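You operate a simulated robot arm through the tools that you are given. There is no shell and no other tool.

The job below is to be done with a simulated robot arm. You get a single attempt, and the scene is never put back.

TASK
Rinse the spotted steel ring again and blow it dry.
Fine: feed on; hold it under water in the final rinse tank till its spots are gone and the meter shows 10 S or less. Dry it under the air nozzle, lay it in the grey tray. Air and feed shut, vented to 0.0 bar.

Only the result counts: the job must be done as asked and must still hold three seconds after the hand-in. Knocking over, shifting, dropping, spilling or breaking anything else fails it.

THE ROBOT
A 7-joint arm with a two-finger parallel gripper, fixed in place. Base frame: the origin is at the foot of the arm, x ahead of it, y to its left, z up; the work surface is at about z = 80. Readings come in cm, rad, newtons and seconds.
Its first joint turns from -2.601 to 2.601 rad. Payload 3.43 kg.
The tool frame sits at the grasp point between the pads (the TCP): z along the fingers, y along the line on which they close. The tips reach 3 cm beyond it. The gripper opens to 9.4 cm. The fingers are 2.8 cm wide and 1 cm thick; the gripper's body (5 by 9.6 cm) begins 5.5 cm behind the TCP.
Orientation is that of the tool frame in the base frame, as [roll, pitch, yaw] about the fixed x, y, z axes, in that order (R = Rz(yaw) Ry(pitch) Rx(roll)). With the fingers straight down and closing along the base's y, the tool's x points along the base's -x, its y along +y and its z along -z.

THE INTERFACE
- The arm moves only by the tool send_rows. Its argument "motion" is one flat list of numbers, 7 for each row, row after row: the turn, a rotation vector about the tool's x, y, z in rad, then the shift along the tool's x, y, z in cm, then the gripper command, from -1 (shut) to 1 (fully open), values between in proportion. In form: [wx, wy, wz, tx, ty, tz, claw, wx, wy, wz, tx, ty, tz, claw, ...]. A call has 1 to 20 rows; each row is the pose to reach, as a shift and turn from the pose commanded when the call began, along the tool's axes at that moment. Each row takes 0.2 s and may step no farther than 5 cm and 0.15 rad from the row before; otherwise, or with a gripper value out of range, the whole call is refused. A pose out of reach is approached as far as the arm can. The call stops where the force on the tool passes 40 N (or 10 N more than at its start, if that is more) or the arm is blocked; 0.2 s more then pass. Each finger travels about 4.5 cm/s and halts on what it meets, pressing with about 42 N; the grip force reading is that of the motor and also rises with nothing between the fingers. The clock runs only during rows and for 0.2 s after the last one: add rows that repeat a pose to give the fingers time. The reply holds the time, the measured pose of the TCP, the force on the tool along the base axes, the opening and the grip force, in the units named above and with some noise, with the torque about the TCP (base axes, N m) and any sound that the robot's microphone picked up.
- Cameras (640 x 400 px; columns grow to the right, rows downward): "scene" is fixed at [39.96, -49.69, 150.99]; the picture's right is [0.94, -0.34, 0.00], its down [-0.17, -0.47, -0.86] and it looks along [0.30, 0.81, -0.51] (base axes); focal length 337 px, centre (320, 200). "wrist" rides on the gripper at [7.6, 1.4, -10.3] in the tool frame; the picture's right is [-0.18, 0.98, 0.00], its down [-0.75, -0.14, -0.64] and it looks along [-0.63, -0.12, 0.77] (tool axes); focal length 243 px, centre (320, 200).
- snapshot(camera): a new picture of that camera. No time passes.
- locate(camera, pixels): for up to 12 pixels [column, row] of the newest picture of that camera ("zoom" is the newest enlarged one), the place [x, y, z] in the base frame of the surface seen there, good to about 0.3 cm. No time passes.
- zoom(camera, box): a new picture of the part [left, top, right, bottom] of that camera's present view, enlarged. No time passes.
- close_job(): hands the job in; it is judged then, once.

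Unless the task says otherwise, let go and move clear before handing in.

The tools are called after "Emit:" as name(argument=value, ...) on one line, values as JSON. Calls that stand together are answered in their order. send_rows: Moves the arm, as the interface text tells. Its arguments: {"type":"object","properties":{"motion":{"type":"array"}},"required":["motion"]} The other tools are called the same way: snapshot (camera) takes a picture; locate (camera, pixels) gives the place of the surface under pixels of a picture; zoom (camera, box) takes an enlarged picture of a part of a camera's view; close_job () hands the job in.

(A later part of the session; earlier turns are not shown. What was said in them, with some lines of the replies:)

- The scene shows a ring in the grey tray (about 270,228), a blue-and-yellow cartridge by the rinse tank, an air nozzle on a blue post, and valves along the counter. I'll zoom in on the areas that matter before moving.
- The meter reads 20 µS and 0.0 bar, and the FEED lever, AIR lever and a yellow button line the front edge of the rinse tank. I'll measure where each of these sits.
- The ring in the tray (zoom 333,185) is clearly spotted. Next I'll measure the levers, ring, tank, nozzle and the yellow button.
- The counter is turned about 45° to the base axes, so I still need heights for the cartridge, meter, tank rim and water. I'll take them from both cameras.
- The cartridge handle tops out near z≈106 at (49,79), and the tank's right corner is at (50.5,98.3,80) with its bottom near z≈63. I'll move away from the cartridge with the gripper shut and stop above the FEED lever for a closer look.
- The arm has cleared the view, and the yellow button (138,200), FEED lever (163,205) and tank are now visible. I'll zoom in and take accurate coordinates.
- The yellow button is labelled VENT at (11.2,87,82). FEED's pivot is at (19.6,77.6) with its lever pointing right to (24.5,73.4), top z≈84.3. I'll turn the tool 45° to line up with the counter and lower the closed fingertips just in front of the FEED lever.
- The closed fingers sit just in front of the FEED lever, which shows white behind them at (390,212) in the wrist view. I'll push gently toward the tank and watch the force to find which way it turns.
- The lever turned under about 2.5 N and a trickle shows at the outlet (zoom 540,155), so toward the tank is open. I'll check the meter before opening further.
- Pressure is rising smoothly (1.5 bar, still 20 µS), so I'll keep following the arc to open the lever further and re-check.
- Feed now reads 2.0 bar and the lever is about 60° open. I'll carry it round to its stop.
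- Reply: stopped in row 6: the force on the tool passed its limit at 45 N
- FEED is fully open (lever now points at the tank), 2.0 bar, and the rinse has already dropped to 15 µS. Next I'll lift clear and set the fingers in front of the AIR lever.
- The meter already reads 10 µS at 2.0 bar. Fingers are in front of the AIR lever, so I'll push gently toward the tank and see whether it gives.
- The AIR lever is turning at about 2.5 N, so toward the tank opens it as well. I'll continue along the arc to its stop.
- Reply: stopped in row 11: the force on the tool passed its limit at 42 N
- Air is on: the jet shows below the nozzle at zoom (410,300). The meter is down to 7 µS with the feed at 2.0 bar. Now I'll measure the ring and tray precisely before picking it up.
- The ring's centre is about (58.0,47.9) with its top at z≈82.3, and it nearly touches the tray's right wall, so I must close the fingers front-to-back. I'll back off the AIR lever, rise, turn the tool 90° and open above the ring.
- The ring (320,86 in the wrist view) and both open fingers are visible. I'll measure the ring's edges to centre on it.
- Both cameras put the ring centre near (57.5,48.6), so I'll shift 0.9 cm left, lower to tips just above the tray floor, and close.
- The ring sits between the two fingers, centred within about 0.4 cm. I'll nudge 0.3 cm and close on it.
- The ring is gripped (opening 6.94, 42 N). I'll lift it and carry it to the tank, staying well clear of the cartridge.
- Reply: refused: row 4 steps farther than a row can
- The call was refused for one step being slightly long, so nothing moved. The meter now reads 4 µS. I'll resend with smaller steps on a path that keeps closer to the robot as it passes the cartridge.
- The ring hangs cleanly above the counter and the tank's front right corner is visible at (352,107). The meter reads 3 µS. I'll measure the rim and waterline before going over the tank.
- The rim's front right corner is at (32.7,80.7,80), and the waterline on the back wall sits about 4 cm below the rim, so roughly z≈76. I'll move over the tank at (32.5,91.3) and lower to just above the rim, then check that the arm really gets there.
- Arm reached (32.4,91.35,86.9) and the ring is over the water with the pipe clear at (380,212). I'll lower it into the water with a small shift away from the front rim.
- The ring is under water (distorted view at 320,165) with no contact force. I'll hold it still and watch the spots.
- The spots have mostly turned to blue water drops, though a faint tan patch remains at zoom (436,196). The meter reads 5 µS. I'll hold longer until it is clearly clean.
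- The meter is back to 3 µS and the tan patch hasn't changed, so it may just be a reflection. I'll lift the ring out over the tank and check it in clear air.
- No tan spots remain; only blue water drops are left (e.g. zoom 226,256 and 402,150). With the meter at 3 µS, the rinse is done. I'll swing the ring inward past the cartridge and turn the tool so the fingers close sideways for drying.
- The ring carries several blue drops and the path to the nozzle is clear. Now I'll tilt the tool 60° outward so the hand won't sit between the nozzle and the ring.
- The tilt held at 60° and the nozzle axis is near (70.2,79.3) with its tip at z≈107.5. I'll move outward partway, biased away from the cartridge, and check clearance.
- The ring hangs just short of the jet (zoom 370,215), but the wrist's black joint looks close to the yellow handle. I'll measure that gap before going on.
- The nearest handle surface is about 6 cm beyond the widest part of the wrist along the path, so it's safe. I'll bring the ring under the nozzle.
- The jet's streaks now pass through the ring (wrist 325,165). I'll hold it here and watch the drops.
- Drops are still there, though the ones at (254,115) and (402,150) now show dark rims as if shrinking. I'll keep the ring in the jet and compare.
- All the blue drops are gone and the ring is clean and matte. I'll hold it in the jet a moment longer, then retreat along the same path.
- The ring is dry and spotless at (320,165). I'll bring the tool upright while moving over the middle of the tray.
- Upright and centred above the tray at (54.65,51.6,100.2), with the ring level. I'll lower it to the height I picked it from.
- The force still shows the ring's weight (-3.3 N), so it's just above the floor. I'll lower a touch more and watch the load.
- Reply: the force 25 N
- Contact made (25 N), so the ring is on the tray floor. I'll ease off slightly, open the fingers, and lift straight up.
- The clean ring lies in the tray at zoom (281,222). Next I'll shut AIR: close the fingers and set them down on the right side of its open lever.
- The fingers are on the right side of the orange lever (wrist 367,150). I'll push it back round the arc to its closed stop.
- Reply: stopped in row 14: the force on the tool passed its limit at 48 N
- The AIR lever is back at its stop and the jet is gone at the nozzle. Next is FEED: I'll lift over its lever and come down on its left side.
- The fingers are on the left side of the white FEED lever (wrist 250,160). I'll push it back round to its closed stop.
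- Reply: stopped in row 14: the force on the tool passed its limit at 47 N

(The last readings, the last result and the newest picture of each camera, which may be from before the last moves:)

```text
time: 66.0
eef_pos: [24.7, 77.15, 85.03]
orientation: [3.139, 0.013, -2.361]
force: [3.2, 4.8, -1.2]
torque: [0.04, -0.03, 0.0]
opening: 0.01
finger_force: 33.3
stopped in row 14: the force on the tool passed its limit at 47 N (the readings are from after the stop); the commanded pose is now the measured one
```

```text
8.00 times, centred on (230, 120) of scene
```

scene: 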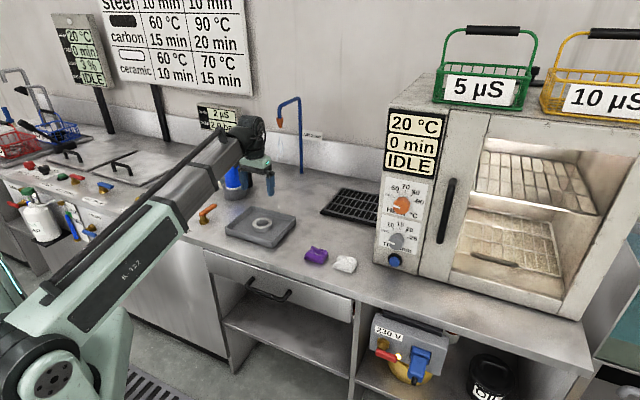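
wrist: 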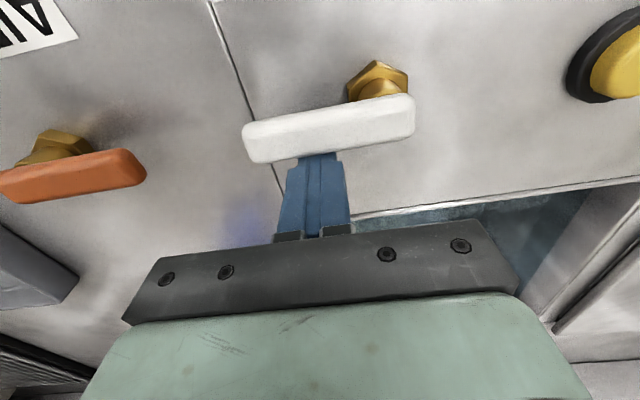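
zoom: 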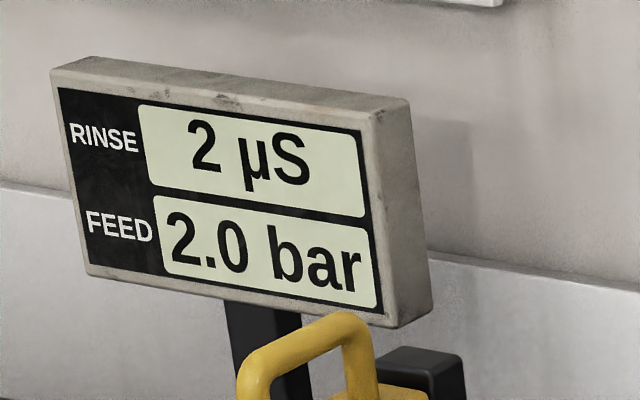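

FEED is shut: no flow at the outlet, though 2.0 bar is still trapped. I'll move above the yellow VENT button.

Emit:
send_rows(motion=[0, 0.013, 0, -0.8, 0, 0, -1, 0, 0.013, 0, -0.8, 0, -4, -1, 0, 0.013, 0, -0.5, 2, -8, -1, 0, 0.013, 0, 0.5, 6.5, -9, -1, 0, 0.013, 0, 1.5, 11, -9, -1, 0, 0.013, 0, 2.3, 14.5, -9, -1, 0, 0.013, 0, 2.64, 16.57, -9, -1, 0, 0.013, 0, 2.64, 16.57, -9, -1])

Emit:
snapshot(camera="wrist")

Emit:
zoom(camera="scene", box=[90, 150, 210, 235])

```text
time: 67.8
eef_pos: [10.81, 86.82, 93.94]
orientation: [3.141, 0.0, -2.361]
force: [0.3, -0.7, -0.8]
torque: [0.0, 0.04, -0.01]
opening: 0.01
finger_force: 33.3
```

```text
taken
```

wrist: 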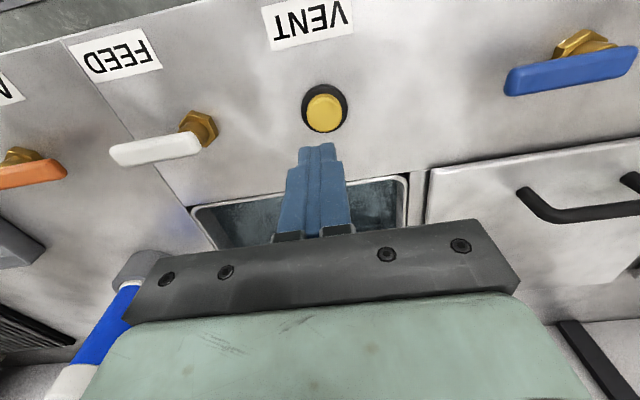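

```text
4.71 times, centred on (150, 192) of scene
```

zoom: 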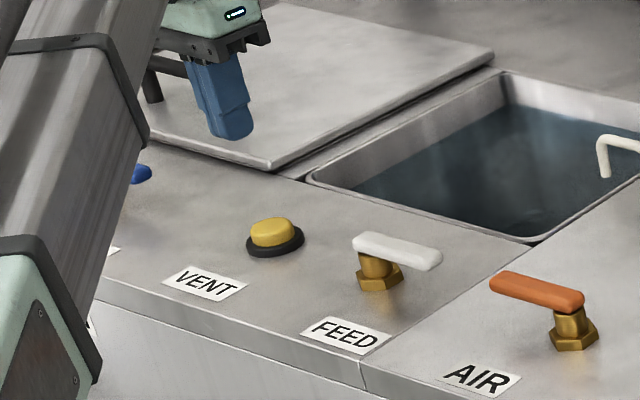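

The button shows at wrist (325,112), almost directly under the fingertips. I'll measure it exactly.

Emit:
locate(camera="wrist", pixels=[[325, 112], [312, 112], [340, 112], [325, 98], [325, 128], [320, 108]])

Emit:
locate(camera="zoom", pixels=[[270, 228], [255, 228], [288, 228], [270, 222], [272, 235]])

```text
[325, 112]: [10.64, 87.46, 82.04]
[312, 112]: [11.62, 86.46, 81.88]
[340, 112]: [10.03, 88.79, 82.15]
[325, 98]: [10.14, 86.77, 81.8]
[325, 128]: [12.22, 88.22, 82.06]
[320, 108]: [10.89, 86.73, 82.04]
```

```text
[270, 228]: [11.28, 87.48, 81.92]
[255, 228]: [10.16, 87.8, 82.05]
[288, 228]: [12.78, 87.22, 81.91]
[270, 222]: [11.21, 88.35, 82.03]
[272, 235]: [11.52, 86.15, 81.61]
```

Button centre is (11.1,87.4) with its top at z≈82.0. I'll line up and press down with the closed fingertips in small steps.

Emit:
send_rows(motion=[0, 0, 0, -0.61, 0.2, 3.5, -1, 0, 0, 0, -0.61, 0.2, 7, -1, 0, 0, 0, -0.61, 0.2, 8.4, -1, 0, 0, 0, -0.61, 0.2, 8.8, -1, 0, 0, 0, -0.61, 0.2, 9.0, -1, 0, 0, 0, -0.61, 0.2, 9.2, -1, 0, 0, 0, -0.61, 0.2, 9.2, -1])

Emit:
zoom(camera="scene", box=[190, 95, 270, 145])

Emit:
zoom(camera="scene", box=[90, 150, 210, 235])

```text
time: 69.4
eef_pos: [11.28, 87.47, 84.78]
orientation: [3.141, 0.0, -2.36]
force: [-0.5, 0.2, 1.7]
torque: [0.03, -0.01, 0.03]
opening: 0.02
finger_force: 33.3
```

```text
8.00 times, centred on (230, 120) of scene
```

zoom: 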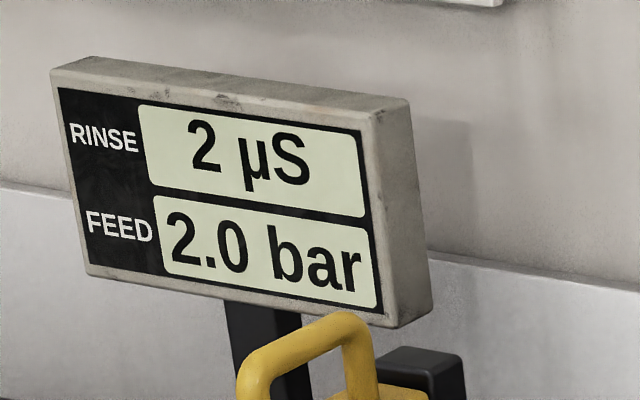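

```text
4.71 times, centred on (150, 192) of scene
```

zoom: 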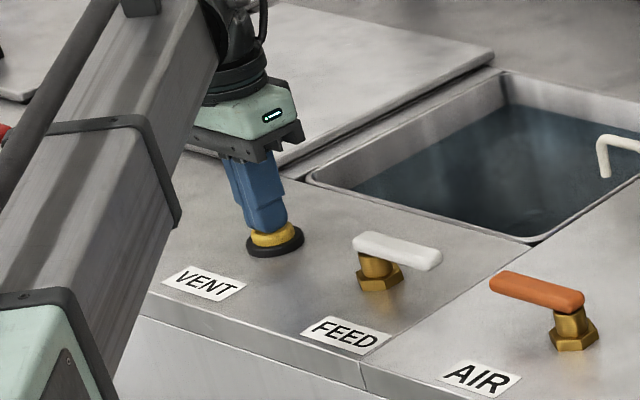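

Just touching the button (1.7 N), and pressure is unchanged at 2.0 bar. I'll press further in small steps and hold.

Emit:
send_rows(motion=[0, 0, 0, 0, 0, 0.15, -1, 0, 0, 0, 0, 0, 0.3, -1, 0, 0, 0, 0, 0, 0.45, -1, 0, 0, 0, 0, 0, 0.6, -1, 0, 0, 0, 0, 0, 0.6, -1, 0, 0, 0, 0, 0, 0.6, -1])

Emit:
zoom(camera="scene", box=[190, 95, 270, 145])

```text
time: 70.8
eef_pos: [11.37, 87.4, 84.31]
orientation: [3.139, 0.001, -2.36]
force: [-0.4, 1.6, 16.9]
torque: [0.12, 0.0, 0.01]
opening: 0.01
finger_force: 33.5
heard: click
```

```text
8.00 times, centred on (230, 120) of scene
```

zoom: 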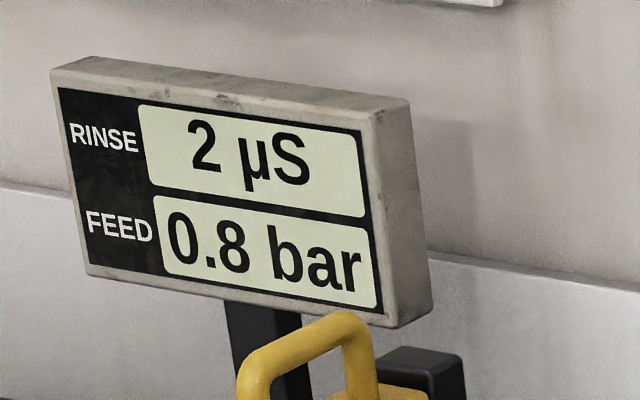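

It clicked and pressure has dropped to 0.8 bar, so I'll hold the button down until it vents fully.

Emit:
send_rows(motion=[0, 0, 0, 0, 0, 0, -1, 0, 0, 0, 0, 0, 0, -1, 0, 0, 0, 0, 0, 0, -1, 0, 0, 0, 0, 0, 0, -1, 0, 0, 0, 0, 0, 0, -1, 0, 0, 0, 0, 0, 0, -1, 0, 0, 0, 0, 0, 0, -1, 0, 0, 0, 0, 0, 0, -1, 0, 0, 0, 0, 0, 0, -1, 0, 0, 0, 0, 0, 0, -1])

Emit:
zoom(camera="scene", box=[190, 95, 270, 145])

```text
time: 73.0
eef_pos: [11.36, 87.46, 84.29]
orientation: [3.142, 0.001, -2.359]
force: [0.3, 4.5, 18.4]
torque: [0.18, -0.01, 0.03]
opening: 0.0
finger_force: 33.8
```

```text
8.00 times, centred on (230, 120) of scene
```

zoom: 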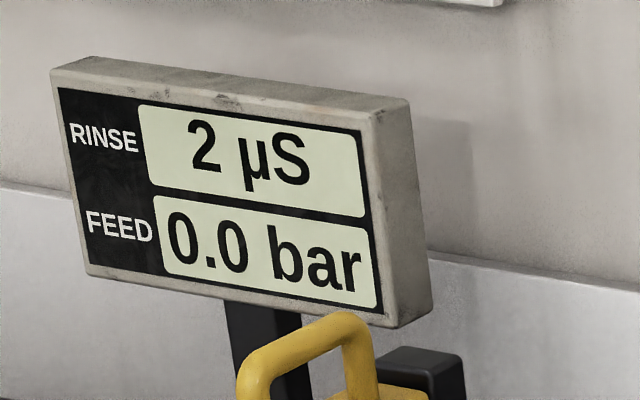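

The meter shows 0.0 bar. I'll lift off the button, move clear, wait, and confirm that nothing creeps back.

Emit:
send_rows(motion=[0, 0, 0, 0, 0, -1, -1, 0, 0, 0, 0, 0, -4, -1, 0, 0, 0, 0, 0, -8, -1, 0, 0, 0, 0, 0, -12, -1, 0, 0, 0, 2, 0, -16, -1, 0, 0, 0, 4, 0, -20, -1, 0, 0, 0, 4, 0, -20, -1, 0, 0, 0, 4, 0, -20, -1, 0, 0, 0, 4, 0, -20, -1, 0, 0, 0, 4, 0, -20, -1, 0, 0, 0, 4, 0, -20, -1, 0, 0, 0, 4, 0, -20, -1, 0, 0, 0, 4, 0, -20, -1, 0, 0, 0, 4, 0, -20, -1, 0, 0, 0, 4, 0, -20, -1, 0, 0, 0, 4, 0, -20, -1, 0, 0, 0, 4, 0, -20, -1, 0, 0, 0, 4, 0, -20, -1])

Emit:
snapshot(camera="scene")

Emit:
zoom(camera="scene", box=[190, 80, 330, 170])

Emit:
zoom(camera="scene", box=[110, 155, 230, 235])

Emit:
zoom(camera="scene", box=[220, 190, 320, 260])

```text
time: 76.8
eef_pos: [8.55, 84.67, 104.24]
orientation: [3.14, 0.002, -2.36]
force: [0.0, 0.2, -0.9]
torque: [0.01, 0.0, -0.01]
opening: 0.0
finger_force: 33.0
```

```text
taken
```

scene: 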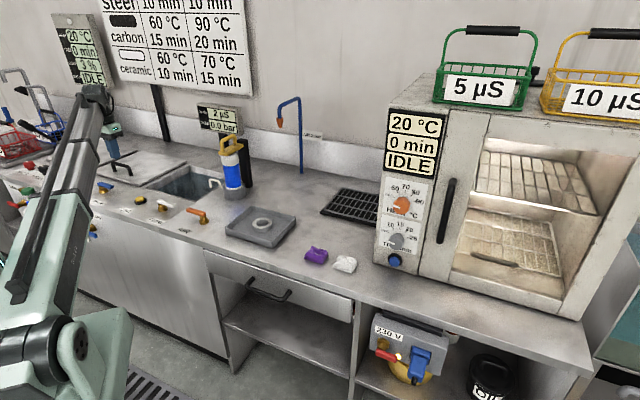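

```text
4.44 times, centred on (260, 125) of scene
```

zoom: 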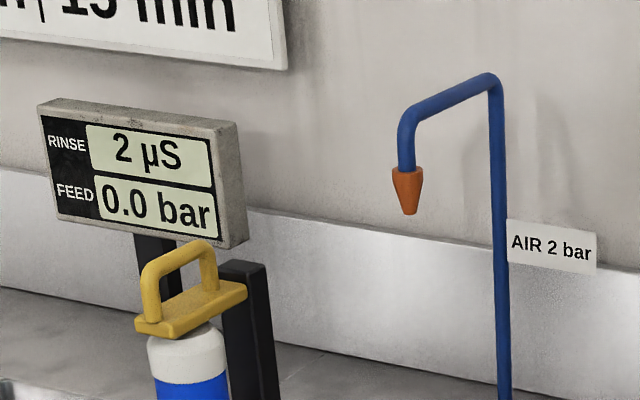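

```text
5.00 times, centred on (170, 195) of scene
```

zoom: 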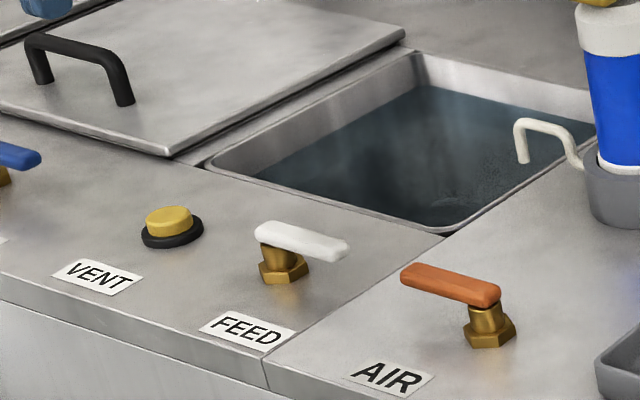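

```text
5.71 times, centred on (270, 225) of scene
```

zoom: 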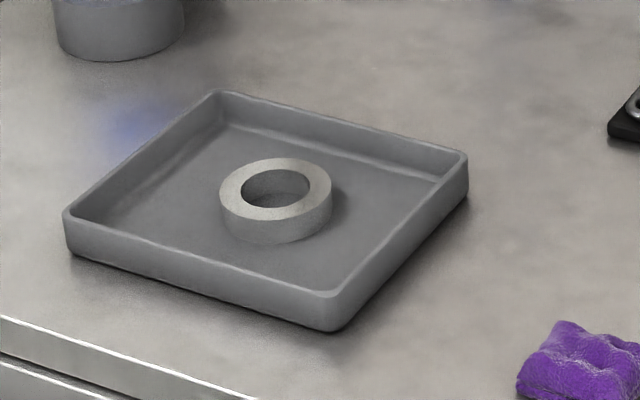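

The meter is steady at 2 µS and 0.0 bar. Both levers sit in their closed positions (zoom 300,243 and 450,285), with no jet at the nozzle and no water at the outlet. The clean, dry ring lies in the tray at (276,200), nothing else has moved and the arm is clear, so I'll hand in.

Emit:
close_job()

```text
The job is handed in.
```

The spotted steel ring has been rinsed again, blown dry and laid in the grey tray. I handed the job in; no verdict has come back yet.

- **Rinse:** With the feed on at 2.0 bar, I held the ring under water in the final rinse tank for about 8 seconds. All the spots were gone when I lifted it out, and the meter read 3 µS (limit 10).
- **Drying:** I held it under the air nozzle until no water drops could be seen, then about a second longer.
- **Shut-down:** The air and feed levers are both back at their closed stops. I held the vent button down until the meter showed 0.0 bar, and it still read 0.0 bar (2 µS) almost 4 seconds later.
- **Surroundings:** Nothing else looked moved or spilled in the last picture, and the arm was clear before I handed in.
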